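You operate a simulated robot arm through the tools that you are given. There is no shell and no other tool. Be economical: measure what you need, move in short steps, check, and stop when the job is done.

You are at the controls of a simulated robot arm. One attempt, no reset.

Task
The soup boils hard: turn it low, stir it, then flame and cylinder off.
Fine: it stands at 100 C: stir with the ladle, by its handle, and lay it back; knob off first, then gas off at the cylinder.

The check looks at the end state, three seconds after you hand in, the way a careful person would. Anything else that was tipped, shoved, dropped, spilled or broken makes it a failure.

Robot
A 6-joint arm with a two-finger parallel gripper, fixed in place. Base frame: the origin is at the foot of the arm, x ahead of it, y to its left, z up. Lengths are in mm, angles in degrees, forces in N, time in s.
With the tool pointing down near the work surface it reaches from about 180 to 840 mm from the base axis. Its first joint turns from -166.0 to 166.0 degrees. Payload 3.91 kg.
The TCP is the grasp point between the finger pads, 30 mm short of the fingertips. In the tool frame z runs along the fingers and y along their closing line. Largest opening 110 mm; finger width 20, thickness 10; the body of the gripper, 48 by 112 mm, starts 55 mm behind the TCP.
Orientation is that of the tool frame in the base frame, as a unit quaternion [x, y, z, w]. With the fingers straight down and closing along the base's y, the tool's x points along the base's -x, its y along +y and its z along -z.

Tools
- The arm moves only by the tool move_arm. Its argument "rows" is a list of rows, each an object (a shift or turn left out is 0, a gripper value left out holds the last) with "offset": the shift along the tool's x, y, z in mm, a list of three; "rotation": the turn, a rotation vector about the tool's x, y, z in degrees, a list of three. In form: [{"offset": [tx, ty, tz], "rotation": [ax, ay, az]}, ...]. A call has 1 to 10 rows; each row is the pose to reach, as a shift and turn from the pose commanded when the call began, along the tool's axes at that moment. "fingers" is the gripper command, from -1 (fully open) to 1 (shut), values between in proportion, set as the call begins (left out, the last holds). Each row takes 0.2 s and may step no farther than 50 mm and 8.6 degrees from the row before; otherwise, or with a gripper value out of range, the whole call is refused. A pose out of reach is approached as far as the arm can. The call stops where the force on the tool passes 90 N (or 10 N more than at its start, if that is more) or the arm is blocked; 0.2 s more then pass. Each finger travels about 108 mm/s and halts on what it meets, pressing with about 35 N; the grip force reading is that of the motor and also rises with nothing between the fingers. The clock runs only during rows and for 0.2 s after the last one: add rows that repeat a pose to give the fingers time. It gives the time, the measured TCP pose, the force on the tool (base axes), the opening and the grip force at its end, in the units of the frame above (readings bear some noise).
- Cameras (640 x 400 px; columns grow to the right, rows downward): "scene" is fixed at [49.7, 492.4, 1469.8]; the picture's right is [-0.51, -0.86, 0.00], its down [-0.41, 0.24, -0.88] and it looks along [0.76, -0.45, -0.47] (base axes); focal length 304 px, centre (320, 200). "wrist" rides on the gripper at [-36, 0, -57] in the tool frame; the picture's right is [0.00, -1.00, 0.00], its down [0.97, 0.00, -0.24] and it looks along [0.24, 0.00, 0.97] (tool axes); focal length 218 px, centre (320, 200). There is no depth. A picture from a camera that has moved, and an enlarged one, comes with that camera's place and axes in the base frame and with its lens. The place of the scene camera against the robot may be out by one fixed shift of up to 25 mm in any direction.
- camera(camera): a new picture of that camera. No time passes.
- raise_lower(by): slides the trunk up (or, below 0, down) by that many mm; the arm rides with it, the base frame stays. It gives what a move gives, with no picture.
- inspect(camera, box): a new picture of the part [left, top, right, bottom] of that camera's present view, enlarged. No time passes.
- job_done(): hands the job in; it is judged then, once.

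Work in short steps. Places have to be worked out from the pictures, the camera data and where the tool is seen: move nearer, look again, correct. Check each grasp and each placing, and mend what went wrong. You have 120 turns and 64 pictures in all, those below and enlarged ones among them. Open the gripper and draw the arm clear of the work before you hand the job in, unless the task says otherwise; then end with one line.

The tools are called after "Emit:" by a JSON object that holds its "api" and its "payload". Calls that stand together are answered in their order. move_arm: Moves the arm, as the interface text tells. Its arguments: {"type":"object","properties":{"rows":{"type":"array","items":{"type":"object","properties":{"offset":{"type":"array","items":{"type":"number"}},"rotation":{"type":"array","items":{"type":"number"}}}}},"fingers":{"type":"number"}},"required":["rows"]} The other tools are called the same way: raise_lower (by) slides the trunk up or down; camera (camera) takes a picture; inspect (camera, box) takes an enlarged picture of a part of a camera's view; job_done () hands the job in.

At the start:

```text
time: 0.0
tool_pos: [352.7, 67.3, 1330.3]
tcp_rot: [0.0, 1.0, 0.0, 0.0]
contact_force: [-0.2, 0.2, -0.4]
width: 110.2
grasp_force: 0.0
trunk travel left (down, up): [-450.0, 90.0]
```

scene: 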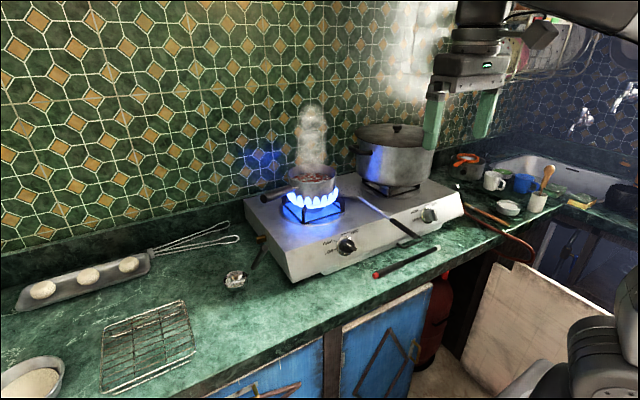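
wrist: 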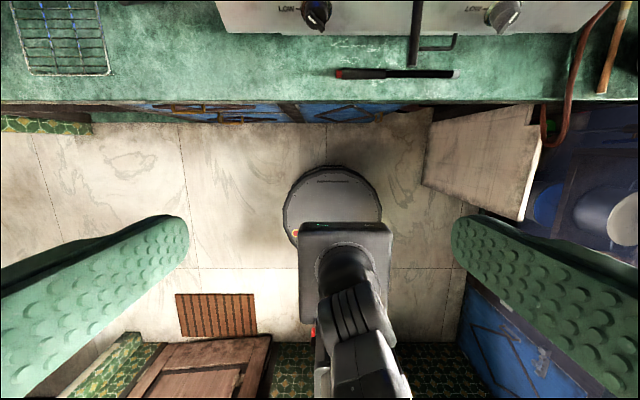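

The pictures show a pan on the left burner with a high flame and a stove with two knobs. I'll enlarge the stove region to find the ladle, the knobs and the cylinder.

Emit:
{"api": "inspect", "payload": {"camera": "scene", "box": [230, 90, 470, 290]}}

Emit:
{"api": "inspect", "payload": {"camera": "scene", "box": [390, 140, 630, 390]}}

Emit:
{"api": "inspect", "payload": {"camera": "wrist", "box": [180, 0, 640, 240]}}

```text
2.00 times, centred on (350, 190) of scene
camera zoom: at [49.7, 492.4, 1469.8], right [-0.51, -0.86, 0.0], down [-0.41, 0.24, -0.88], along [0.76, -0.45, -0.47], focal length 608 px, centre (260, 220)
```

zoom: 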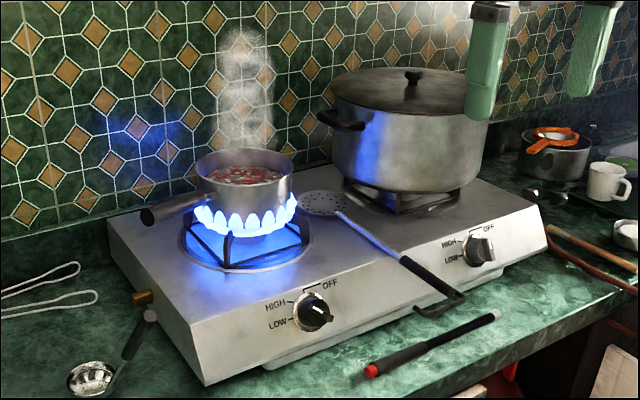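

```text
1.60 times, centred on (510, 265) of scene
camera zoom: at [49.7, 492.4, 1469.8], right [-0.51, -0.86, 0.0], down [-0.41, 0.24, -0.88], along [0.76, -0.45, -0.47], focal length 486 px, centre (16, 96)
```

zoom: 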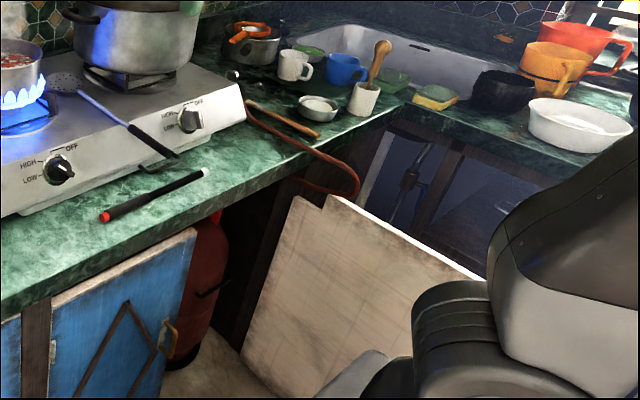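

```text
1.39 times, centred on (410, 120) of wrist
camera zoom: at [388.1, 68.4, 1388.4], right [0.0, -1.0, 0.0], down [-0.97, 0.0, 0.24], along [-0.24, 0.0, -0.97], focal length 304 px, centre (195, 311)
```

zoom: 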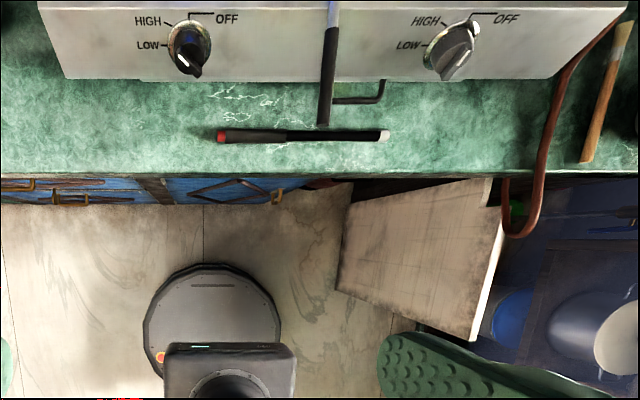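

The left knob is near (622, 76, 920), and the ladle seems to lie at the stove's left side. I'll tilt the tool forward about 48° and move nearer to look at the knob.

Emit:
{"api": "move_arm", "payload": {"rows": [{"offset": [-18, 1, 35], "rotation": [0, -6, 0]}, {"offset": [-36, 2, 70], "rotation": [0, -12, 0]}, {"offset": [-54, 3, 105], "rotation": [0, -18, 0]}, {"offset": [-72, 4, 140], "rotation": [0, -24, 0]}, {"offset": [-90, 5, 175], "rotation": [0, -30, 0]}, {"offset": [-108, 6, 210], "rotation": [0, -36, 0]}, {"offset": [-126, 7, 245], "rotation": [0, -42, 0]}, {"offset": [-144, 8, 280], "rotation": [0, -48, 0]}]}}

Emit:
{"api": "camera", "payload": {"camera": "wrist"}}

```text
time: 1.8
tool_pos: [497.5, 73.9, 1068.3]
tcp_rot: [0.037, 0.917, 0.011, 0.396]
contact_force: [-1.5, 5.3, 0.3]
width: 110.1
grasp_force: 0.0
out of reach, approached as far as the arm can: row 8
trunk travel left (down, up): [-450.0, 90.0]
```

```text
58 pictures are left
camera wrist: at [480.5, 72.2, 1134.3], right [-0.06, -1.0, -0.05], down [-0.84, 0.08, -0.54], along [0.54, 0.01, -0.84], focal length 218 px, centre (320, 200)
```

wrist: 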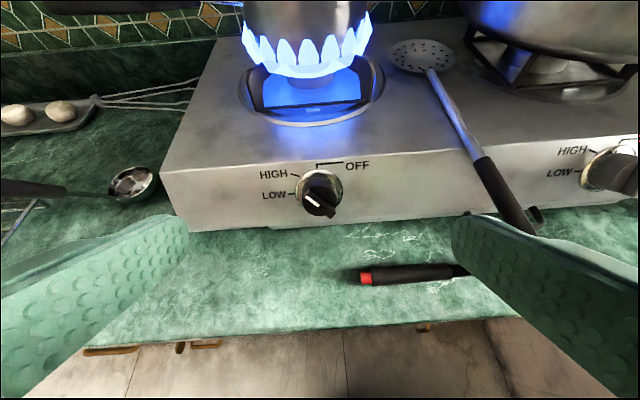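

The knob's white pointer and the ladle need a closer look, so I'll enlarge both.

Emit:
{"api": "inspect", "payload": {"camera": "wrist", "box": [250, 145, 390, 232]}}

Emit:
{"api": "inspect", "payload": {"camera": "scene", "box": [195, 200, 305, 310]}}

Emit:
{"api": "inspect", "payload": {"camera": "wrist", "box": [0, 60, 200, 260]}}

```text
4.57 times, centred on (320, 188) of wrist
camera zoom: at [480.5, 72.2, 1134.3], right [-0.06, -1.0, -0.05], down [-0.84, 0.08, -0.54], along [0.54, 0.01, -0.84], focal length 998 px, centre (320, 253)
```

zoom: 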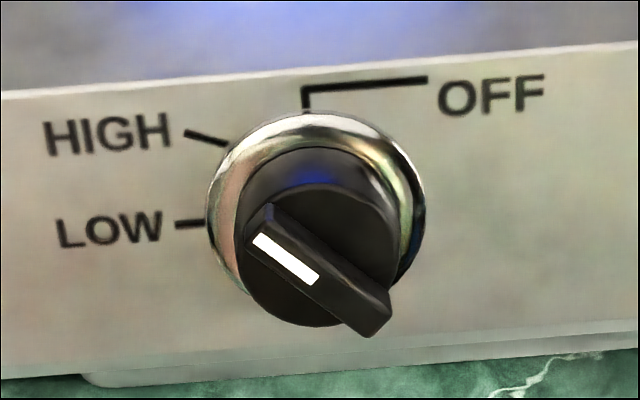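

```text
3.64 times, centred on (250, 255) of scene
camera zoom: at [49.7, 492.4, 1469.8], right [-0.51, -0.86, 0.0], down [-0.41, 0.24, -0.88], along [0.76, -0.45, -0.47], focal length 1105 px, centre (574, 0)
```

zoom: 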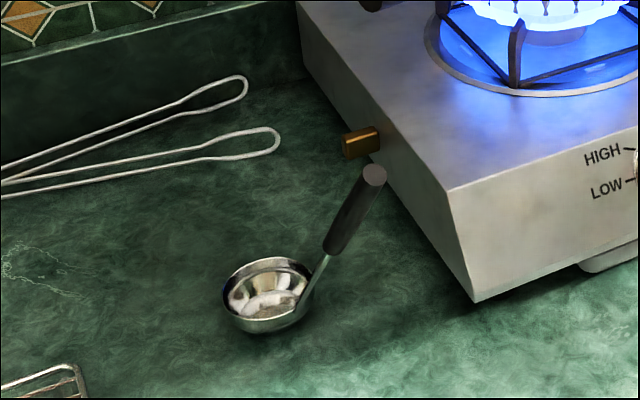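

```text
2.00 times, centred on (100, 160) of wrist
camera zoom: at [480.5, 72.2, 1134.3], right [-0.06, -1.0, -0.05], down [-0.84, 0.08, -0.54], along [0.54, 0.01, -0.84], focal length 436 px, centre (760, 280)
```

zoom: 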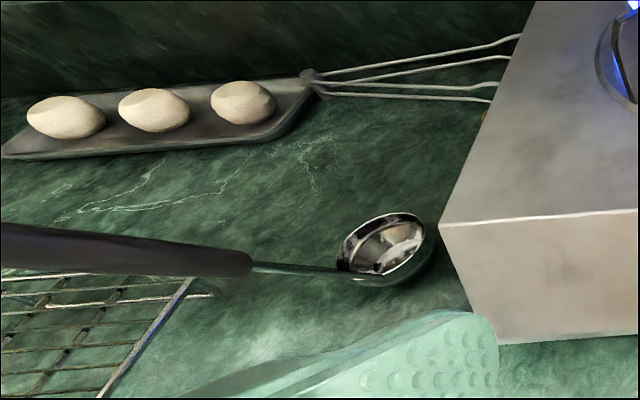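

The bar points at HIGH, about 45° up-left, and LOW is straight left. The panel slopes about 27°, with the knob tip near (625, 75, 911). I'll lower the trunk for better reach, then tilt to face the knob.

Emit:
{"api": "raise_lower", "payload": {"by": -100}}

Emit:
{"api": "move_arm", "payload": {"rows": [{"offset": [0, 0, 0], "rotation": [0, -5.4, 0]}, {"offset": [0, 0, 0], "rotation": [0, -10.8, 0]}, {"offset": [0, 0, 0], "rotation": [-1, -16.2, 0]}], "fingers": -0.3}}

```text
time: 3.1
tool_pos: [496.7, 81.0, 970.0]
tcp_rot: [0.001, 0.915, -0.001, 0.403]
contact_force: [-0.9, -0.3, 0.4]
width: 109.9
grasp_force: 0.0
trunk travel left (down, up): [-350.0, 190.0]
```

```text
time: 3.9
tool_pos: [493.5, 102.3, 966.5]
tcp_rot: [0.0, 0.85, 0.003, 0.527]
contact_force: [0.0, 0.4, 0.1]
width: 71.5
grasp_force: 0.1
out of reach, approached as far as the arm can: row 3
trunk travel left (down, up): [-350.0, 190.0]
```

The tilt is reached (63.6°) but the position was pushed aside about 20 mm. I'll move forward to the pre-grasp pose while rolling -45°.

Emit:
{"api": "move_arm", "payload": {"rows": [{"offset": [-3, -7, 18], "rotation": [0, 0, -7.5]}, {"offset": [-6, -14, 34], "rotation": [0, 0, -15]}, {"offset": [-9, -20, 50], "rotation": [0, 0, -22.5]}, {"offset": [-10.5, -27, 62], "rotation": [0, 0, -30]}, {"offset": [-10.5, -27, 62], "rotation": [0, 0, -37.5]}, {"offset": [-10.5, -27, 62], "rotation": [0, 0, -45]}]}}

Emit:
{"api": "camera", "payload": {"camera": "wrist"}}

```text
time: 5.3
tool_pos: [553.0, 102.3, 954.9]
tcp_rot: [-0.324, 0.786, -0.204, 0.485]
contact_force: [0.2, 0.2, -0.9]
width: 71.6
grasp_force: 0.1
out of reach, approached as far as the arm can: row 1, 2, 3, 4, 5, 6
trunk travel left (down, up): [-350.0, 190.0]
```

```text
54 pictures are left
camera wrist: at [512.8, 128.3, 1005.1], right [0.31, -0.71, 0.63], down [-0.53, -0.68, -0.51], along [0.79, -0.17, -0.59], focal length 218 px, centre (320, 200)
```

wrist: 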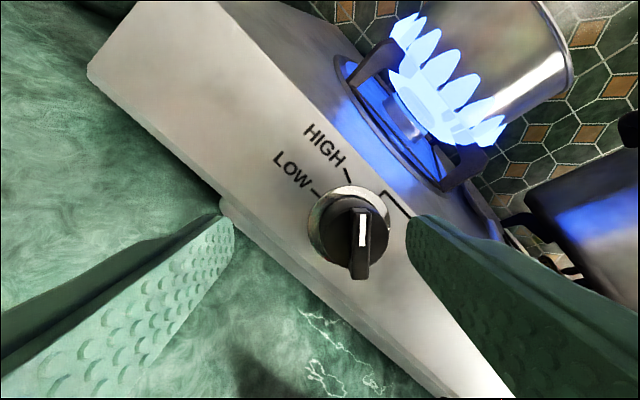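

The y error looks like a wrist singularity, with the forearm lined up with the tool. Triangulating both views puts the knob tip nearer (606, 75, 932). I'll raise the trunk to change the forearm angle and then reposition.

Emit:
{"api": "raise_lower", "payload": {"by": 150}}

```text
time: 7.1
tool_pos: [552.7, 101.6, 1105.8]
tcp_rot: [-0.323, 0.787, -0.203, 0.485]
contact_force: [-0.3, 0.1, 0.7]
width: 71.5
grasp_force: 0.1
trunk travel left (down, up): [-500.0, 40.0]
```

Moving down to the pre-grasp pose at about (552, 75, 960).

Emit:
{"api": "move_arm", "payload": {"rows": [{"offset": [22, 15, 13]}, {"offset": [44, 30, 26]}, {"offset": [66, 45, 39]}, {"offset": [88, 60, 52]}, {"offset": [111, 74, 65]}, {"offset": [111, 74, 65]}]}}

Emit:
{"api": "camera", "payload": {"camera": "wrist"}}

```text
time: 8.5
tool_pos: [551.3, 121.1, 968.5]
tcp_rot: [-0.316, 0.79, -0.213, 0.479]
contact_force: [0.6, 0.1, -0.3]
width: 71.6
grasp_force: 0.1
out of reach, approached as far as the arm can: row 1, 2, 3, 4, 5, 6
trunk travel left (down, up): [-500.0, 40.0]
```

```text
53 pictures are left
camera wrist: at [511.8, 147.9, 1017.9], right [0.3, -0.71, 0.64], down [-0.55, -0.68, -0.5], along [0.78, -0.2, -0.59], focal length 218 px, centre (320, 200)
```

wrist: 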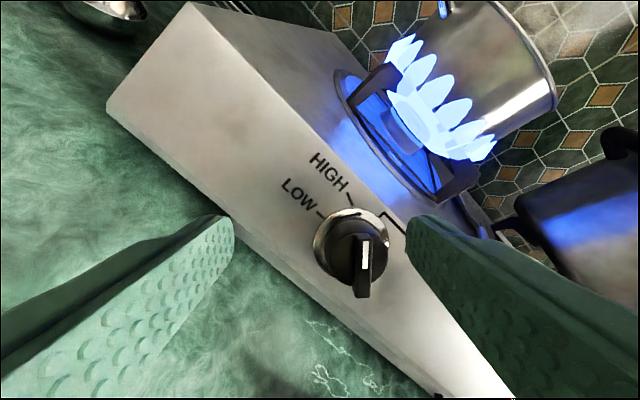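

Higher trunk made it worse, so my guess was wrong. I'll look at the arm's configuration.

Emit:
{"api": "camera", "payload": {"camera": "scene"}}

```text
52 pictures are left
```

scene: 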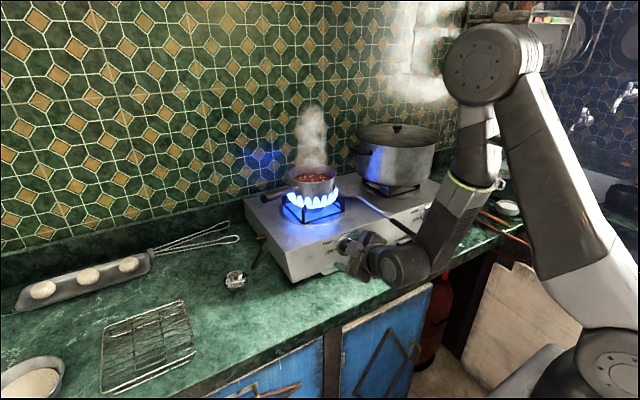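

The elbow is folded up tight: the wrist is too close to the shoulder. Lowering the trunk will unfold it, so I'll lift the tool 250 mm first and then lower the trunk.

Emit:
{"api": "move_arm", "payload": {"rows": [{"offset": [-21, -32, -19]}, {"offset": [-42, -63, -37]}, {"offset": [-63, -95, -56]}, {"offset": [-83, -127, -75]}, {"offset": [-104, -158, -93]}, {"offset": [-125, -190, -112]}]}}

Emit:
{"api": "raise_lower", "payload": {"by": -250}}

```text
time: 9.9
tool_pos: [550.4, 72.5, 1221.3]
tcp_rot: [-0.324, 0.787, -0.202, 0.485]
contact_force: [0.0, -0.8, 0.8]
width: 71.4
grasp_force: 0.1
out of reach, approached as far as the arm can: row 1, 2, 3
trunk travel left (down, up): [-500.0, 40.0]
```

```text
time: 12.5
tool_pos: [551.7, 71.9, 970.6]
tcp_rot: [-0.323, 0.787, -0.203, 0.484]
contact_force: [-0.6, 0.8, 0.0]
width: 71.5
grasp_force: 0.2
trunk travel left (down, up): [-250.0, 290.0]
```

Position and orientation are now exact. A wrist picture will refine the knob's place.

Emit:
{"api": "camera", "payload": {"camera": "wrist"}}

```text
51 pictures are left
camera wrist: at [512.0, 98.5, 1018.9], right [0.31, -0.71, 0.63], down [-0.53, -0.68, -0.51], along [0.79, -0.17, -0.59], focal length 218 px, centre (320, 200)
```

wrist: 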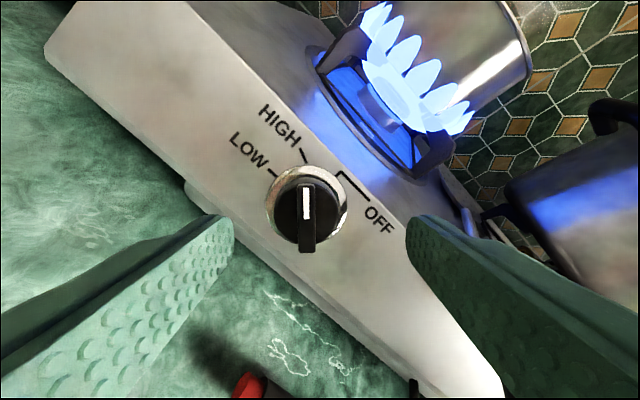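

Triangulation gives the knob tip at about (605, 75.5, 933). I'll align laterally and advance so the fingertips straddle the bar.

Emit:
{"api": "move_arm", "payload": {"rows": [{"offset": [4.5, 8.5, 10]}, {"offset": [4.5, 8.5, 30]}, {"offset": [4.5, 8.5, 45]}, {"offset": [4.5, 8.5, 45]}]}}

Emit:
{"api": "camera", "payload": {"camera": "wrist"}}

```text
time: 13.5
tool_pos: [586.8, 75.7, 941.5]
tcp_rot: [-0.323, 0.787, -0.203, 0.484]
contact_force: [0.3, -0.8, 1.8]
width: 71.8
grasp_force: 0.1
trunk travel left (down, up): [-250.0, 290.0]
```

```text
50 pictures are left
camera wrist: at [547.9, 101.7, 990.8], right [0.31, -0.71, 0.63], down [-0.53, -0.68, -0.51], along [0.79, -0.17, -0.59], focal length 218 px, centre (320, 200)
```

wrist: 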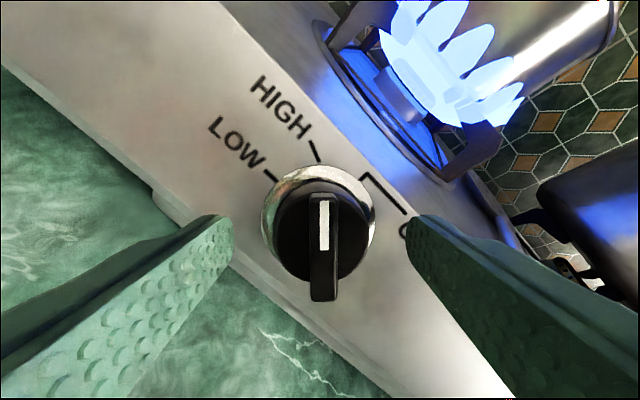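

The bar is centred between the fingertips and aligned. Closing on it.

Emit:
{"api": "move_arm", "payload": {"rows": [{"offset": [0, 0.5, 2]}, {"offset": [0, 0.5, 2]}, {"offset": [0, 0.5, 2]}, {"offset": [0, 0.5, 2]}], "fingers": 1}}

Emit:
{"api": "camera", "payload": {"camera": "wrist"}}

```text
time: 14.5
tool_pos: [588.0, 76.0, 941.8]
tcp_rot: [-0.323, 0.787, -0.203, 0.485]
contact_force: [-6.5, -1.7, 7.3]
width: 39.6
grasp_force: 44.7
trunk travel left (down, up): [-250.0, 290.0]
```

```text
49 pictures are left
camera wrist: at [548.6, 101.6, 990.5], right [0.31, -0.71, 0.63], down [-0.53, -0.68, -0.51], along [0.79, -0.17, -0.58], focal length 218 px, centre (320, 200)
```

wrist: 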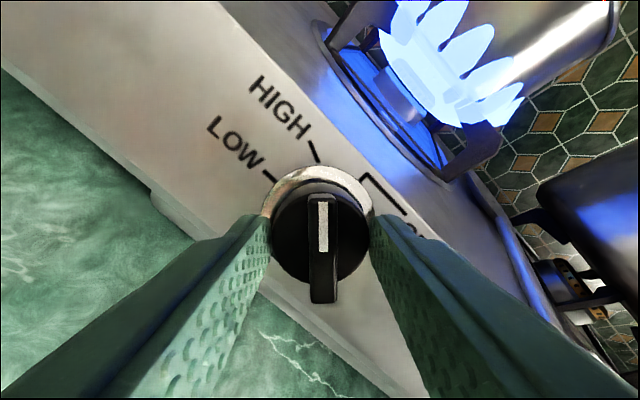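

The fingers hold the round body (39.6 mm). I'll turn 45° counter-clockwise to LOW.

Emit:
{"api": "move_arm", "payload": {"rows": [{"rotation": [0, 0, -7.5]}, {"rotation": [0, 0, -15]}, {"rotation": [0, 0, -22.5]}, {"rotation": [0, 0, -30]}, {"rotation": [0, 0, -37.5]}, {"rotation": [0, 0, -45]}]}}

Emit:
{"api": "camera", "payload": {"camera": "wrist"}}

```text
time: 15.9
tool_pos: [588.1, 75.9, 941.0]
tcp_rot: [-0.6, 0.603, -0.372, 0.37]
contact_force: [-9.2, 2.5, 6.3]
width: 39.7
grasp_force: 44.9
trunk travel left (down, up): [-250.0, 290.0]
```

```text
48 pictures are left
camera wrist: at [537.2, 112.3, 967.2], right [0.45, 0.0, 0.89], down [-0.22, -0.97, 0.11], along [0.87, -0.24, -0.43], focal length 218 px, centre (320, 200)
```

wrist: 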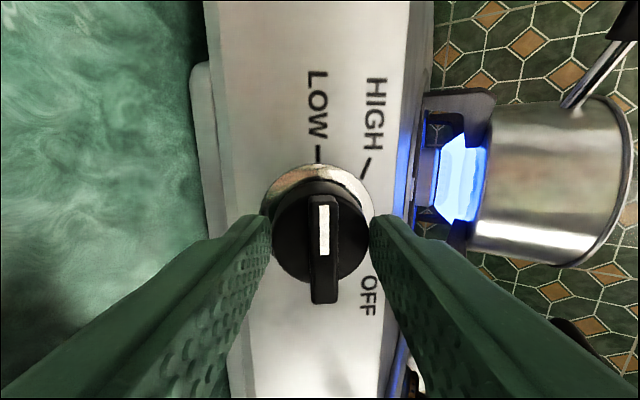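

The flame shrank and the pointer is at LOW. Release and back off, then a scene picture.

Emit:
{"api": "move_arm", "payload": {"rows": [{"offset": [0, 0, 0]}, {"offset": [0, 0, 0]}, {"offset": [0, 0, -20]}, {"offset": [0, 0, -60]}, {"offset": [0, 0, -100]}, {"offset": [0, 0, -120]}], "fingers": -0.4}}

Emit:
{"api": "inspect", "payload": {"camera": "scene", "box": [200, 130, 400, 310]}}

```text
time: 17.3
tool_pos: [481.5, 75.9, 994.3]
tcp_rot: [-0.601, 0.602, -0.373, 0.37]
contact_force: [0.7, 0.4, 0.1]
width: 77.0
grasp_force: 0.1
trunk travel left (down, up): [-250.0, 290.0]
```

```text
2.22 times, centred on (300, 220) of scene
camera zoom: at [49.7, 492.4, 1469.8], right [-0.51, -0.86, 0.0], down [-0.41, 0.24, -0.88], along [0.76, -0.45, -0.47], focal length 675 px, centre (364, 156)
```

zoom: 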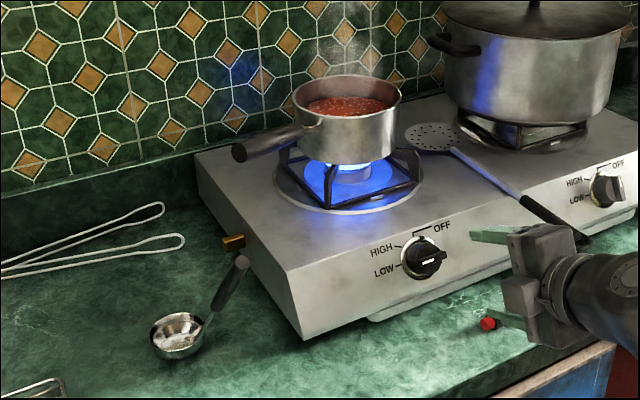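

Pan simmers on low. The ladle stands on its bowl at about (712, 370, 860), its handle rising toward the robot to about (605, 324, 1020). I'll roll the wrist back and move to where the wrist camera can see it.

Emit:
{"api": "move_arm", "payload": {"rows": [{"offset": [-22, -12, -7], "rotation": [0, 0, 8.5]}, {"offset": [-45, -24, -14], "rotation": [0, 0, 17]}, {"offset": [-67, -35, -21], "rotation": [0, 0, 25.5]}, {"offset": [-90, -47, -28], "rotation": [0, 0, 34]}, {"offset": [-112, -58, -35], "rotation": [0, 0, 42.5]}, {"offset": [-134, -70, -43], "rotation": [0, 0, 51]}, {"offset": [-157, -82, -50], "rotation": [0, 0, 59.5]}, {"offset": [-179, -93, -57], "rotation": [0, 0, 68]}, {"offset": [-202, -105, -64], "rotation": [0, 0, 76.5]}, {"offset": [-224, -116, -71], "rotation": [0, 0, 85]}], "fingers": -1}}

Emit:
{"api": "move_arm", "payload": {"rows": [{"offset": [0, 0, 0], "rotation": [0, -0.5, 4.5]}, {"offset": [0, 0, 0], "rotation": [0, 7, 4.5]}, {"offset": [0, 0, 0], "rotation": [0, 14, 4.5]}]}}

Emit:
{"api": "camera", "payload": {"camera": "wrist"}}

```text
time: 19.5
tool_pos: [471.9, 299.1, 1129.3]
tcp_rot: [-0.034, 0.85, -0.024, 0.524]
contact_force: [0.9, 0.3, 0.1]
width: 109.8
grasp_force: 0.1
trunk travel left (down, up): [-250.0, 290.0]
```

```text
time: 20.3
tool_pos: [471.5, 300.6, 1129.3]
tcp_rot: [0.003, 0.909, -0.009, 0.418]
contact_force: [0.0, 0.6, 0.6]
width: 110.1
grasp_force: 0.0
trunk travel left (down, up): [-250.0, 290.0]
```

```text
46 pictures are left
camera wrist: at [452.0, 301.7, 1194.2], right [-0.01, -1.0, 0.01], down [-0.81, 0.0, -0.58], along [0.58, -0.02, -0.81], focal length 218 px, centre (320, 200)
```

wrist: 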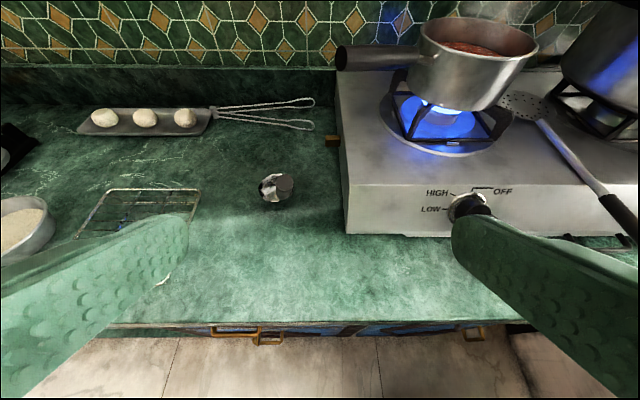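

The ladle is seen almost end-on along its handle. I'll shift 120 mm left to triangulate it.

Emit:
{"api": "inspect", "payload": {"camera": "wrist", "box": [230, 150, 340, 220]}}

Emit:
{"api": "move_arm", "payload": {"rows": [{"offset": [0, 40, 0]}, {"offset": [0, 80, 0]}, {"offset": [0, 120, 0]}, {"offset": [0, 120, 0]}]}}

Emit:
{"api": "inspect", "payload": {"camera": "wrist", "box": [320, 130, 520, 255]}}

```text
5.71 times, centred on (285, 185) of wrist
camera zoom: at [452.0, 301.7, 1194.2], right [-0.01, -1.0, 0.01], down [-0.81, 0.0, -0.58], along [0.58, -0.02, -0.81], focal length 1247 px, centre (520, 286)
```

zoom: 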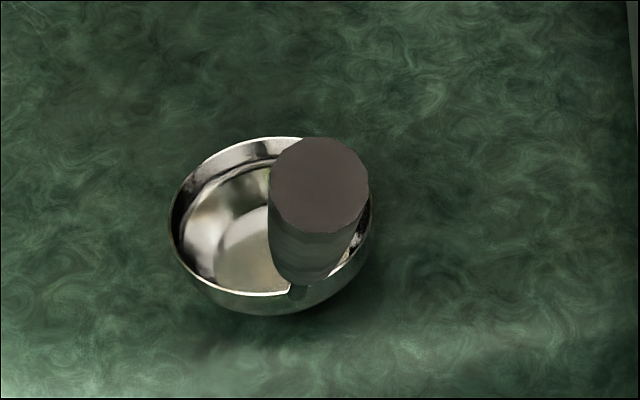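

```text
time: 21.3
tool_pos: [472.2, 419.8, 1130.0]
tcp_rot: [0.001, 0.908, -0.007, 0.418]
contact_force: [-0.2, 0.6, 0.1]
width: 110.1
grasp_force: 0.1
trunk travel left (down, up): [-250.0, 290.0]
```

```text
3.20 times, centred on (420, 192) of wrist
camera zoom: at [453.3, 421.2, 1194.8], right [-0.01, -1.0, 0.01], down [-0.81, 0.0, -0.58], along [0.58, -0.02, -0.81], focal length 698 px, centre (0, 224)
```

zoom: 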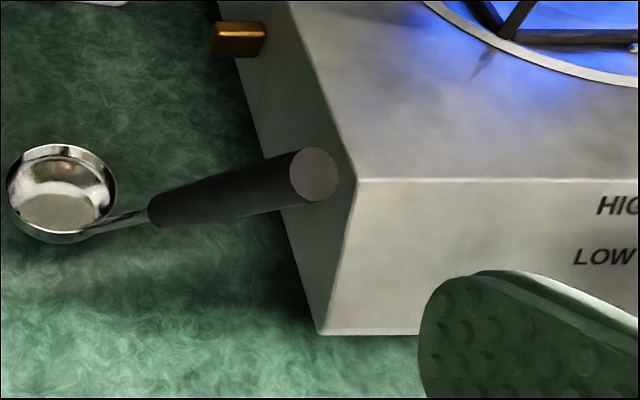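

Triangulation: handle end (578, 329, 1045), handle direction about (-0.48, -0.18, 0.86), bowl rim centre (710, 376, 872). I'll grip collinearly like a pen: move to a pre-grasp above the handle end, tilt 30.7°, yaw 21°.

Emit:
{"api": "move_arm", "payload": {"rows": [{"offset": [-7, -26, 5], "rotation": [0, 4.7, 0]}, {"offset": [-14, -52, 25], "rotation": [0, 9.4, 0]}, {"offset": [-21, -78, 50], "rotation": [0, 14, 0]}, {"offset": [-28.5, -104, 71.7], "rotation": [0, 18.7, 0]}]}}

Emit:
{"api": "move_arm", "payload": {"rows": [{"rotation": [-3.6, 0, -6]}, {"rotation": [-7.2, 0, -12]}, {"rotation": [-10.7, 0, -18.1]}, {"rotation": [-10.7, 0, -18.1]}]}}

Emit:
{"api": "camera", "payload": {"camera": "wrist"}}

```text
time: 22.3
tool_pos: [543.2, 314.0, 1102.3]
tcp_rot: [0.003, 0.964, -0.007, 0.264]
contact_force: [-0.4, 0.4, -1.2]
width: 110.1
grasp_force: 0.0
trunk travel left (down, up): [-250.0, 290.0]
```

```text
time: 23.3
tool_pos: [544.6, 314.3, 1105.1]
tcp_rot: [-0.173, 0.949, 0.041, 0.26]
contact_force: [0.0, 0.5, -0.1]
width: 110.3
grasp_force: 0.0
trunk travel left (down, up): [-250.0, 290.0]
```

```text
43 pictures are left
camera wrist: at [546.3, 316.9, 1172.0], right [0.35, -0.94, 0.01], down [-0.9, -0.34, -0.28], along [0.27, 0.09, -0.96], focal length 218 px, centre (320, 200)
```

wrist: 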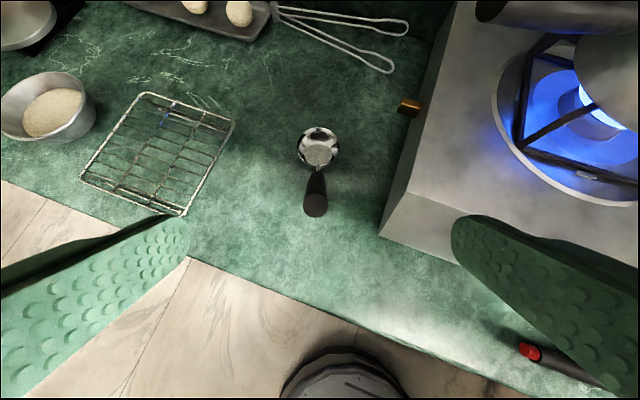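

The handle end appears on the tool axis within about 2 mm. Partially close the fingers and advance 100 mm along the handle.

Emit:
{"api": "move_arm", "payload": {"rows": [{"offset": [0, 2, 10]}, {"offset": [0, 2, 40]}, {"offset": [0, 2, 70]}, {"offset": [0, 2, 95]}, {"offset": [0, 2, 95]}], "fingers": -0.3}}

Emit:
{"api": "camera", "payload": {"camera": "wrist"}}

```text
time: 24.5
tool_pos: [590.2, 332.8, 1022.5]
tcp_rot: [-0.173, 0.949, 0.041, 0.259]
contact_force: [0.5, -0.5, 0.4]
width: 71.3
grasp_force: 0.1
trunk travel left (down, up): [-250.0, 290.0]
```

```text
42 pictures are left
camera wrist: at [591.8, 333.7, 1090.4], right [0.35, -0.94, 0.01], down [-0.9, -0.34, -0.28], along [0.27, 0.09, -0.96], focal length 218 px, centre (320, 200)
```

wrist: 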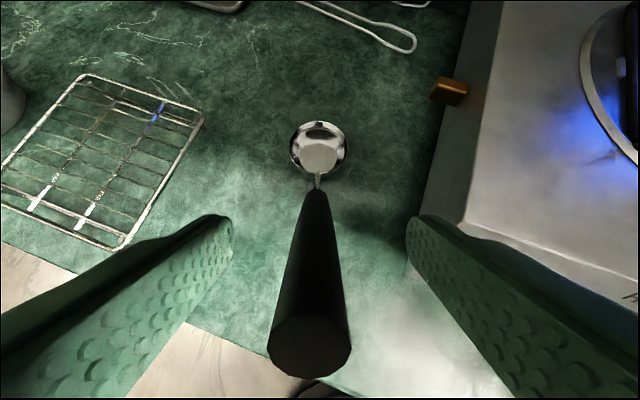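

Handle lies well between the pads, about 2 mm off centre; correct that and close.

Emit:
{"api": "move_arm", "payload": {"rows": [{"offset": [0, 2, 0]}, {"offset": [0, 2, 0]}, {"offset": [0, 2, 0]}, {"offset": [0, 2, 0]}, {"offset": [0, 2, 0]}], "fingers": 1}}

Emit:
{"api": "camera", "payload": {"camera": "wrist"}}

```text
time: 25.7
tool_pos: [589.5, 335.5, 1022.5]
tcp_rot: [-0.174, 0.949, 0.041, 0.259]
contact_force: [0.7, 0.5, 0.0]
width: 15.8
grasp_force: 35.4
trunk travel left (down, up): [-250.0, 290.0]
```

```text
41 pictures are left
camera wrist: at [590.8, 335.9, 1090.5], right [0.35, -0.94, 0.01], down [-0.9, -0.34, -0.28], along [0.27, 0.09, -0.96], focal length 218 px, centre (320, 200)
```

wrist: 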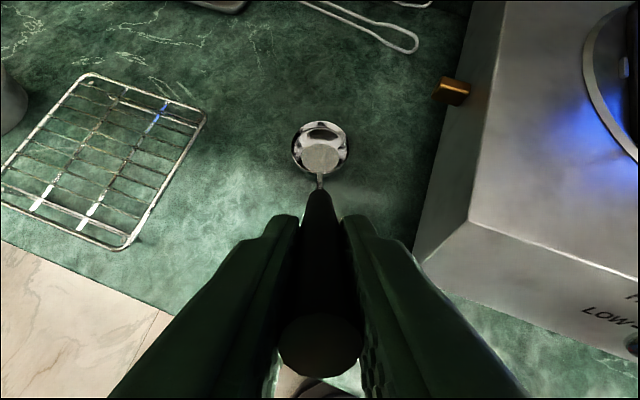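

The handle is held (15.8 mm, 35 N). Lift straight up, then check.

Emit:
{"api": "move_arm", "payload": {"rows": [{"offset": [-10, 0, -17]}, {"offset": [-30, 0, -52]}, {"offset": [-51, 0, -86]}, {"offset": [-76, 0, -129]}, {"offset": [-101, 0, -172]}, {"offset": [-121, 0, -207]}]}}

Emit:
{"api": "camera", "payload": {"camera": "wrist"}}

Emit:
{"api": "camera", "payload": {"camera": "scene"}}

```text
time: 27.1
tool_pos: [582.3, 334.3, 1254.7]
tcp_rot: [-0.174, 0.949, 0.041, 0.26]
contact_force: [-0.4, -0.4, -1.1]
width: 15.8
grasp_force: 34.9
out of reach, approached as far as the arm can: row 6
trunk travel left (down, up): [-250.0, 290.0]
```

```text
40 pictures are left
camera wrist: at [583.4, 335.5, 1323.1], right [0.35, -0.94, 0.01], down [-0.9, -0.34, -0.29], along [0.27, 0.09, -0.96], focal length 218 px, centre (320, 200)
```

wrist: 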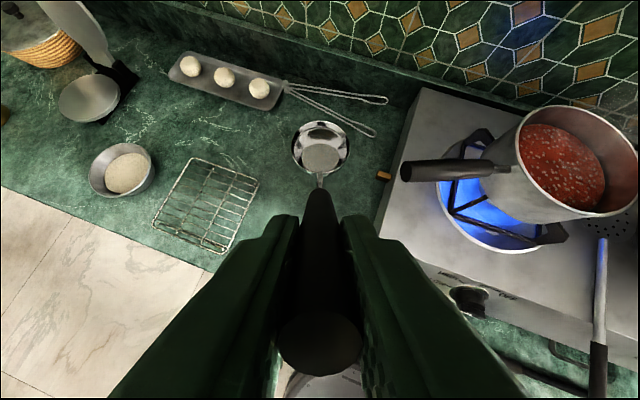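

```text
39 pictures are left
```

scene: 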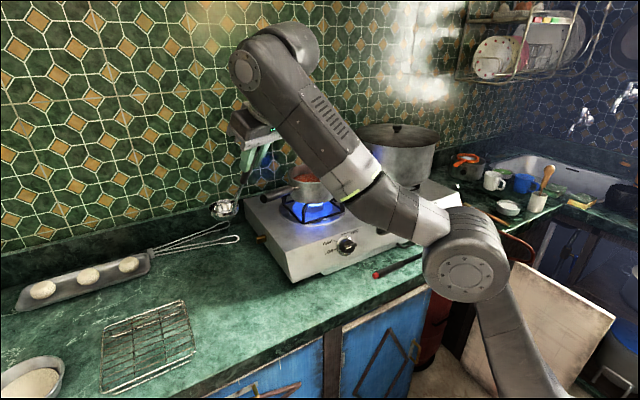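

The ladle is held firmly, and its bowl sits at offset (120, 41, -151) from the TCP. The pan rim centre triangulates to about (811, 74, 1080). I'll raise the trunk for clearance and move over the pan.

Emit:
{"api": "raise_lower", "payload": {"by": 130}}

```text
time: 28.6
tool_pos: [582.5, 335.1, 1384.4]
tcp_rot: [-0.173, 0.949, 0.041, 0.26]
contact_force: [0.0, 0.5, -1.2]
width: 15.6
grasp_force: 35.3
trunk travel left (down, up): [-380.0, 160.0]
```

Moving the ladle over the pan at a safe height (ladle bottom near 1150).

Emit:
{"api": "move_arm", "payload": {"rows": [{"offset": [0, -20, 0]}, {"offset": [2, -55, 4]}, {"offset": [6, -95, 9]}, {"offset": [10, -135, 15]}, {"offset": [14, -175, 22]}, {"offset": [18, -215, 29]}, {"offset": [21, -250, 35]}, {"offset": [24, -280, 41]}, {"offset": [26, -305, 45]}, {"offset": [27, -320, 46.5]}]}}

Emit:
{"api": "camera", "payload": {"camera": "wrist"}}

Emit:
{"api": "inspect", "payload": {"camera": "scene", "box": [240, 90, 440, 220]}}

```text
time: 30.8
tool_pos: [695.3, 32.6, 1334.9]
tcp_rot: [-0.174, 0.949, 0.042, 0.259]
contact_force: [0.0, -0.9, -1.4]
width: 15.6
grasp_force: 34.9
trunk travel left (down, up): [-380.0, 160.0]
```

```text
38 pictures are left
camera wrist: at [696.4, 35.3, 1402.7], right [0.35, -0.94, 0.01], down [-0.9, -0.34, -0.29], along [0.27, 0.09, -0.96], focal length 218 px, centre (320, 200)
```

wrist: 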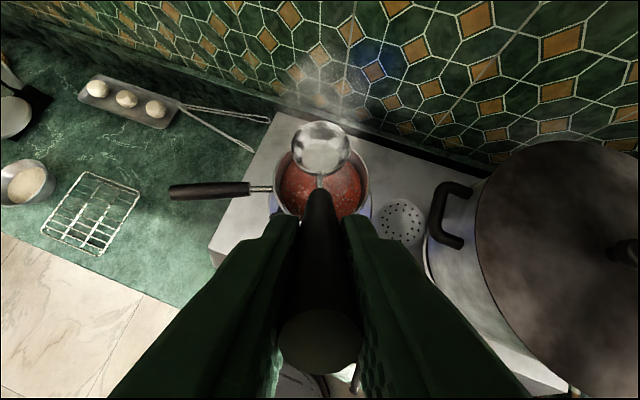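

```text
3.08 times, centred on (340, 155) of scene
camera zoom: at [49.7, 492.4, 1469.8], right [-0.51, -0.86, 0.0], down [-0.41, 0.24, -0.88], along [0.76, -0.45, -0.47], focal length 935 px, centre (258, 338)
```

zoom: 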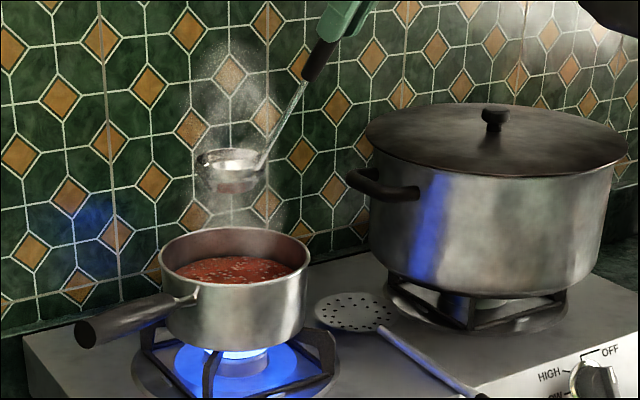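

The bowl is centred above the pan (bowl (816, 73), pan (811, 74)). Lowering slowly about 115 mm.

Emit:
{"api": "move_arm", "payload": {"rows": [{"offset": [8, 0, 13]}, {"offset": [18, 0, 30]}, {"offset": [28, 0, 47]}, {"offset": [38, 0, 64]}, {"offset": [48, 0, 81]}, {"offset": [54, 0, 92]}, {"offset": [59, 0, 100.5]}]}}

Emit:
{"api": "camera", "payload": {"camera": "wrist"}}

Emit:
{"api": "inspect", "payload": {"camera": "scene", "box": [240, 120, 400, 230]}}

```text
time: 32.4
tool_pos: [696.0, 34.0, 1217.6]
tcp_rot: [-0.173, 0.949, 0.041, 0.26]
contact_force: [0.1, 0.3, -1.3]
width: 15.7
grasp_force: 35.1
trunk travel left (down, up): [-380.0, 160.0]
```

```text
36 pictures are left
camera wrist: at [697.6, 35.4, 1285.9], right [0.35, -0.94, 0.01], down [-0.9, -0.34, -0.29], along [0.27, 0.09, -0.96], focal length 218 px, centre (320, 200)
```

wrist: 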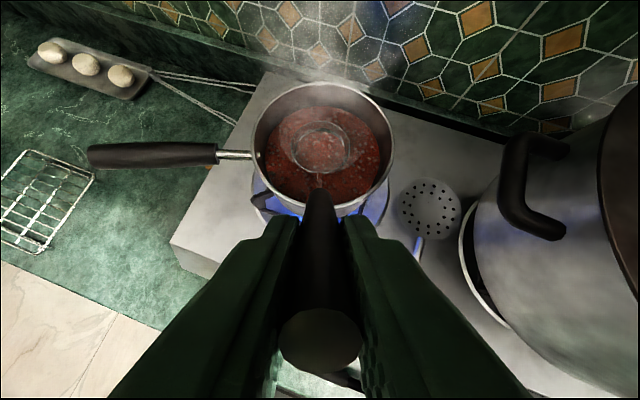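

```text
3.64 times, centred on (320, 175) of scene
camera zoom: at [49.7, 492.4, 1469.8], right [-0.51, -0.86, 0.0], down [-0.41, 0.24, -0.88], along [0.76, -0.45, -0.47], focal length 1105 px, centre (320, 291)
```

zoom: 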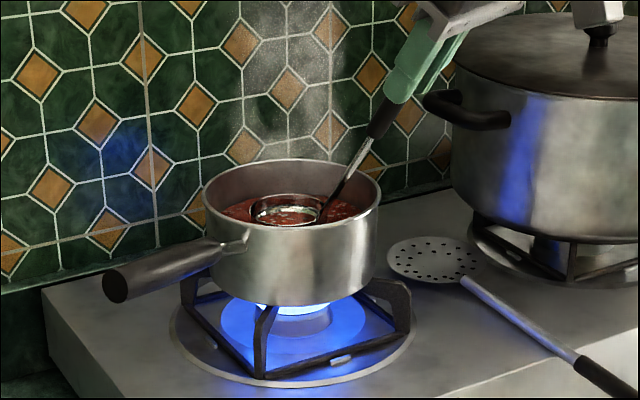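

The bowl is in the soup. Stir in circles of 20 mm radius, well inside the wall.

Emit:
{"api": "move_arm", "payload": {"rows": [{"offset": [-16.5, -8.1, 14.3]}, {"offset": [-16, 7.2, 14.1]}, {"offset": [-6.5, 17.7, 8.5]}, {"offset": [6.7, 17.2, 0.7]}, {"offset": [15.8, 6.1, -4.6]}, {"offset": [15.3, -9.2, -4.3]}, {"offset": [5.7, -19.7, 1.2]}, {"offset": [-7.4, -19.2, 9.1]}, {"offset": [-16.5, -8.1, 14.3]}, {"offset": [0, 0, 0]}]}}

Emit:
{"api": "move_arm", "payload": {"rows": [{"offset": [-16.5, -8.1, 14.3]}, {"offset": [-16, 7.2, 14.1]}, {"offset": [-6.5, 17.7, 8.5]}, {"offset": [6.7, 17.2, 0.7]}, {"offset": [15.8, 6.1, -4.6]}, {"offset": [15.3, -9.2, -4.3]}, {"offset": [5.7, -19.7, 1.2]}, {"offset": [-7.4, -19.2, 9.1]}, {"offset": [-16.5, -8.1, 14.3]}, {"offset": [0, 0, 0]}]}}

Emit:
{"api": "move_arm", "payload": {"rows": [{"offset": [-16.5, -8.1, 14.3]}, {"offset": [-16, 7.2, 14.1]}, {"offset": [-6.5, 17.7, 8.5]}, {"offset": [6.7, 17.2, 0.7]}, {"offset": [15.8, 6.1, -4.6]}, {"offset": [15.3, -9.2, -4.3]}, {"offset": [5.7, -19.7, 1.2]}, {"offset": [-7.4, -19.2, 9.1]}, {"offset": [-16.5, -8.1, 14.3]}, {"offset": [0, 0, 0]}]}}

Emit:
{"api": "camera", "payload": {"camera": "wrist"}}

```text
time: 34.6
tool_pos: [693.0, 32.7, 1218.8]
tcp_rot: [-0.173, 0.949, 0.041, 0.26]
contact_force: [0.1, 0.4, -1.0]
width: 15.8
grasp_force: 34.9
trunk travel left (down, up): [-380.0, 160.0]
```

```text
time: 36.8
tool_pos: [694.3, 33.8, 1218.1]
tcp_rot: [-0.172, 0.949, 0.042, 0.261]
contact_force: [0.4, -0.6, 0.3]
width: 15.5
grasp_force: 34.7
trunk travel left (down, up): [-380.0, 160.0]
```

```text
time: 39.0
tool_pos: [693.1, 32.6, 1218.0]
tcp_rot: [-0.173, 0.949, 0.041, 0.26]
contact_force: [-0.6, -0.2, -0.7]
width: 15.6
grasp_force: 35.1
trunk travel left (down, up): [-380.0, 160.0]
```

```text
34 pictures are left
camera wrist: at [695.9, 34.1, 1286.5], right [0.35, -0.94, 0.01], down [-0.9, -0.34, -0.29], along [0.27, 0.09, -0.96], focal length 218 px, centre (320, 200)
```

wrist: 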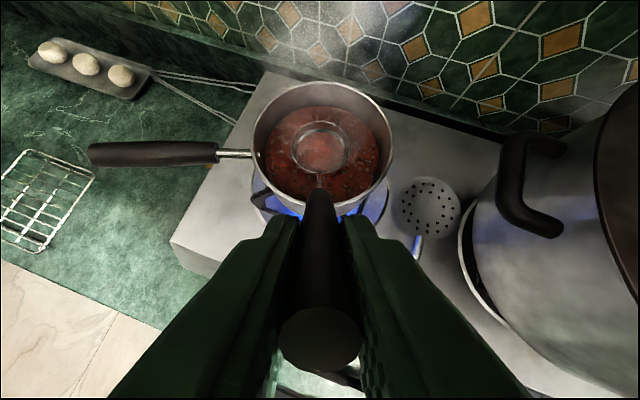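

Stirred three rounds; no contact forces. Lift the bowl slowly above the soup but over the pan, and look whether it holds soup.

Emit:
{"api": "move_arm", "payload": {"rows": [{"offset": [-5, 0, -8.6]}, {"offset": [-10, 0, -17]}, {"offset": [-15, 0, -26]}, {"offset": [-20, 0, -35]}, {"offset": [-25, 0, -43]}, {"offset": [-30, 0, -51]}, {"offset": [-30, 0, -51]}]}}

Emit:
{"api": "inspect", "payload": {"camera": "wrist", "box": [220, 70, 420, 230]}}

Emit:
{"api": "inspect", "payload": {"camera": "scene", "box": [260, 110, 380, 210]}}

```text
time: 40.6
tool_pos: [694.1, 33.3, 1276.7]
tcp_rot: [-0.174, 0.949, 0.041, 0.26]
contact_force: [-0.3, 0.6, -2.1]
width: 15.7
grasp_force: 35.1
trunk travel left (down, up): [-380.0, 160.0]
```

```text
2.50 times, centred on (320, 150) of wrist
camera zoom: at [696.6, 35.4, 1345.6], right [0.35, -0.94, 0.01], down [-0.9, -0.34, -0.29], along [0.27, 0.09, -0.96], focal length 546 px, centre (320, 325)
```

zoom: 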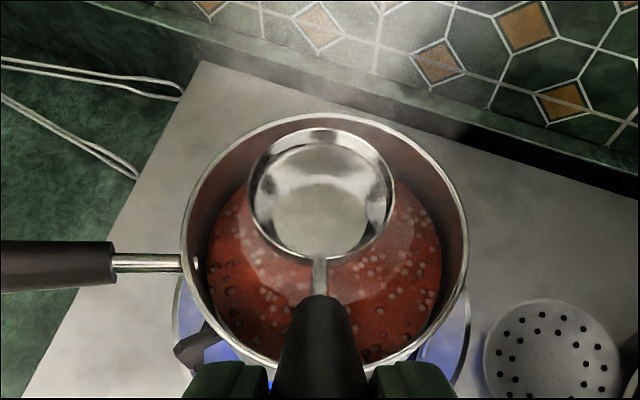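

```text
4.00 times, centred on (320, 160) of scene
camera zoom: at [49.7, 492.4, 1469.8], right [-0.51, -0.86, 0.0], down [-0.41, 0.24, -0.88], along [0.76, -0.45, -0.47], focal length 1216 px, centre (320, 360)
```

zoom: 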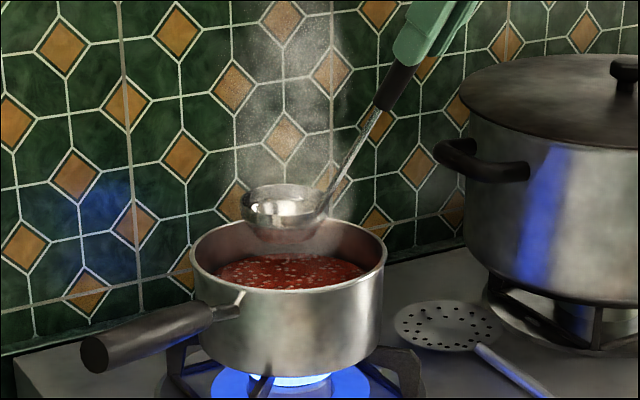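

The ladle is clean and empty. Lift further, then carry it back over its place.

Emit:
{"api": "move_arm", "payload": {"rows": [{"offset": [-13, 0, -22]}, {"offset": [-26, 0, -44]}, {"offset": [-38, 0, -65]}]}}

Emit:
{"api": "move_arm", "payload": {"rows": [{"offset": [0, 20, 0]}, {"offset": [0, 55, 2]}, {"offset": [-1, 95, 4]}, {"offset": [-1, 135, 6]}, {"offset": [-1, 175, 8]}, {"offset": [-2, 215, 10]}, {"offset": [-2, 250, 12]}, {"offset": [-2, 280, 14]}, {"offset": [-2, 305, 15]}, {"offset": [-2, 320, 15]}]}}

Emit:
{"api": "raise_lower", "payload": {"by": -130}}

```text
time: 41.4
tool_pos: [696.1, 34.4, 1352.7]
tcp_rot: [-0.173, 0.949, 0.041, 0.259]
contact_force: [-0.5, -0.3, -1.8]
width: 15.7
grasp_force: 35.2
trunk travel left (down, up): [-380.0, 160.0]
```

```text
time: 43.6
tool_pos: [591.1, 337.3, 1335.7]
tcp_rot: [-0.173, 0.949, 0.041, 0.26]
contact_force: [-1.0, -0.7, -1.0]
width: 15.5
grasp_force: 34.5
trunk travel left (down, up): [-380.0, 160.0]
```

```text
time: 45.2
tool_pos: [592.6, 336.0, 1206.1]
tcp_rot: [-0.174, 0.949, 0.041, 0.259]
contact_force: [-0.4, 0.3, -0.7]
width: 15.8
grasp_force: 34.9
trunk travel left (down, up): [-250.0, 290.0]
```

Over the original spot. Lower 180 mm, slowly at the end.

Emit:
{"api": "move_arm", "payload": {"rows": [{"offset": [20, 0, 34]}, {"offset": [40, 0, 69]}, {"offset": [60, 0, 103]}, {"offset": [76, 0, 129]}, {"offset": [86, 0, 147]}, {"offset": [91, 0, 155]}, {"offset": [92, 0, 157]}]}}

```text
time: 46.8
tool_pos: [593.4, 334.4, 1022.7]
tcp_rot: [-0.174, 0.949, 0.041, 0.26]
contact_force: [0.0, 1.2, -1.8]
width: 15.7
grasp_force: 34.8
trunk travel left (down, up): [-250.0, 290.0]
```

At nearly the original height but not yet loaded; go down 1 mm at a time until it touches.

Emit:
{"api": "move_arm", "payload": {"rows": [{"offset": [0.5, 0, 0.9]}, {"offset": [0.5, 0, 0.9]}]}}

Emit:
{"api": "camera", "payload": {"camera": "wrist"}}

```text
time: 47.4
tool_pos: [593.5, 334.3, 1022.8]
tcp_rot: [-0.173, 0.949, 0.041, 0.26]
contact_force: [0.2, -0.1, -0.4]
width: 15.7
grasp_force: 35.0
trunk travel left (down, up): [-250.0, 290.0]
```

```text
31 pictures are left
camera wrist: at [595.2, 335.9, 1090.9], right [0.35, -0.94, 0.01], down [-0.9, -0.34, -0.29], along [0.27, 0.09, -0.96], focal length 218 px, centre (320, 200)
```

wrist: 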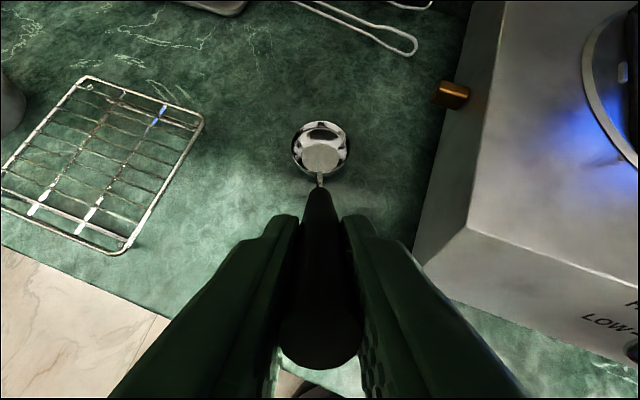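

Nearly identical to the original view. One more millimetre down, then open gently to a modest width.

Emit:
{"api": "move_arm", "payload": {"rows": [{"offset": [0.5, 0, 0.9]}, {"offset": [0.5, 0, 0.9]}]}}

Emit:
{"api": "move_arm", "payload": {"rows": [{"offset": [0, 0, 0]}, {"offset": [0, 0, 0]}, {"offset": [0, 0, 0]}, {"offset": [0, 0, 0]}], "fingers": -0.3}}

Emit:
{"api": "camera", "payload": {"camera": "wrist"}}

```text
time: 48.0
tool_pos: [593.4, 333.6, 1022.6]
tcp_rot: [-0.173, 0.949, 0.041, 0.261]
contact_force: [-1.0, -0.8, 3.4]
width: 15.5
grasp_force: 34.9
trunk travel left (down, up): [-250.0, 290.0]
```

```text
time: 49.0
tool_pos: [593.5, 333.9, 1022.2]
tcp_rot: [-0.172, 0.949, 0.041, 0.26]
contact_force: [0.4, -0.4, -0.6]
width: 71.7
grasp_force: 0.1
trunk travel left (down, up): [-250.0, 290.0]
```

```text
30 pictures are left
camera wrist: at [595.6, 335.7, 1089.6], right [0.35, -0.94, 0.01], down [-0.9, -0.34, -0.29], along [0.27, 0.09, -0.96], focal length 218 px, centre (320, 200)
```

wrist: 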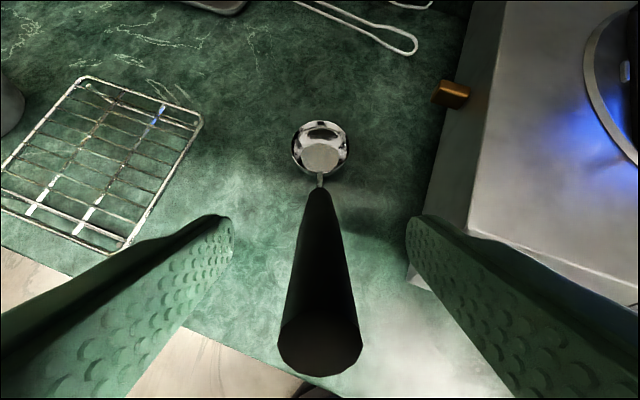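

The ladle stands freely as before. Back off along its axis.

Emit:
{"api": "move_arm", "payload": {"rows": [{"offset": [0, 0, -20]}, {"offset": [0, 0, -50]}, {"offset": [0, 0, -90]}, {"offset": [0, 0, -130]}]}}

Emit:
{"api": "inspect", "payload": {"camera": "scene", "box": [200, 180, 400, 310]}}

```text
time: 50.0
tool_pos: [529.8, 314.4, 1134.6]
tcp_rot: [-0.173, 0.949, 0.041, 0.26]
contact_force: [0.3, -0.3, 0.4]
width: 71.5
grasp_force: 0.0
trunk travel left (down, up): [-250.0, 290.0]
```

```text
3.08 times, centred on (300, 245) of scene
camera zoom: at [49.7, 492.4, 1469.8], right [-0.51, -0.86, 0.0], down [-0.41, 0.24, -0.88], along [0.76, -0.45, -0.47], focal length 935 px, centre (382, 62)
```

zoom: 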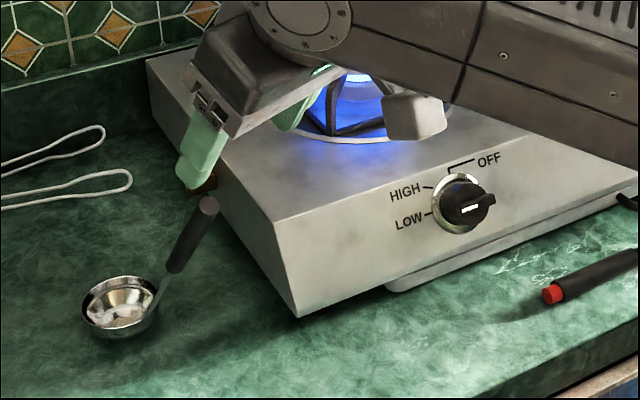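

Ladle is back in place, knob still at LOW. Returning to the front of the knob: first un-yaw, then tilt and descend.

Emit:
{"api": "move_arm", "payload": {"rows": [{"offset": [19, -23, -11], "rotation": [2.6, 0, 4.5]}, {"offset": [38, -47, -23], "rotation": [5.3, 0, 9]}, {"offset": [58, -70, -34], "rotation": [8, 0, 13.5]}, {"offset": [77, -94, -45], "rotation": [10.6, 0, 18.1]}]}}

Emit:
{"api": "move_arm", "payload": {"rows": [{"offset": [14, -24, 24], "rotation": [0, -6.5, 0]}, {"offset": [28, -47, 48], "rotation": [0, -13, 0]}, {"offset": [42, -71, 72], "rotation": [0, -19.5, 0]}, {"offset": [56, -94, 97], "rotation": [0, -26, 0]}, {"offset": [71, -118, 121], "rotation": [0, -33, 0]}]}}

Emit:
{"api": "move_arm", "payload": {"rows": [{"rotation": [0, 0, -8.5]}, {"rotation": [0, 0, -17]}, {"rotation": [0, 0, -25.5]}, {"rotation": [0, 0, -34]}, {"rotation": [0, 0, -42.5]}, {"rotation": [0, 0, -51]}, {"rotation": [0, 0, -59.5]}, {"rotation": [0, 0, -68]}, {"rotation": [0, 0, -76.5]}, {"rotation": [0, 0, -85]}]}}

```text
time: 51.0
tool_pos: [482.7, 194.3, 1136.2]
tcp_rot: [0.004, 0.964, -0.005, 0.265]
contact_force: [-0.8, -0.3, 0.5]
width: 71.6
grasp_force: 0.0
trunk travel left (down, up): [-250.0, 290.0]
```

```text
time: 52.2
tool_pos: [479.5, 77.1, 992.7]
tcp_rot: [0.005, 0.851, -0.005, 0.525]
contact_force: [-0.5, 1.2, -0.2]
width: 71.2
grasp_force: 0.1
trunk travel left (down, up): [-250.0, 290.0]
```

```text
time: 54.4
tool_pos: [481.0, 74.6, 996.3]
tcp_rot: [-0.573, 0.627, -0.362, 0.385]
contact_force: [-0.5, 0.3, 0.4]
width: 71.5
grasp_force: 0.0
trunk travel left (down, up): [-250.0, 290.0]
```

Advance 95 mm toward the knob with the final -5° roll, then check.

Emit:
{"api": "move_arm", "payload": {"rows": [{"offset": [-1, 1, 30], "rotation": [0, 0, -5]}, {"offset": [-1, 1, 60], "rotation": [0, 0, -5]}, {"offset": [-1.3, 1.2, 95], "rotation": [0, 0, -5]}, {"offset": [-1.3, 1.2, 95], "rotation": [0, 0, -5]}]}}

Emit:
{"api": "camera", "payload": {"camera": "wrist"}}

```text
time: 55.4
tool_pos: [564.7, 74.1, 953.7]
tcp_rot: [-0.601, 0.602, -0.377, 0.367]
contact_force: [-0.1, -0.7, 0.1]
width: 71.4
grasp_force: 0.1
trunk travel left (down, up): [-250.0, 290.0]
```

```text
28 pictures are left
camera wrist: at [515.2, 111.5, 978.4], right [0.44, 0.0, 0.9], down [-0.22, -0.97, 0.12], along [0.87, -0.25, -0.43], focal length 218 px, centre (320, 200)
```

wrist: 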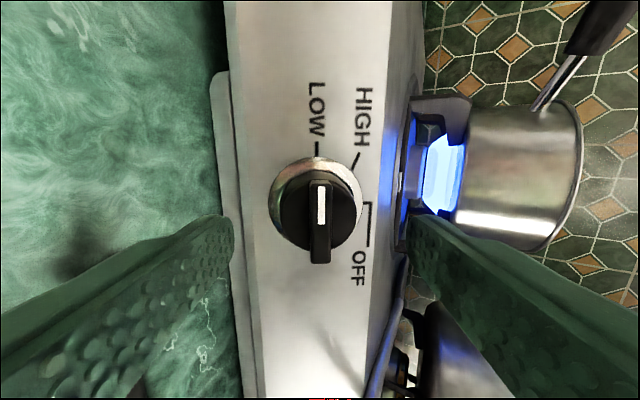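

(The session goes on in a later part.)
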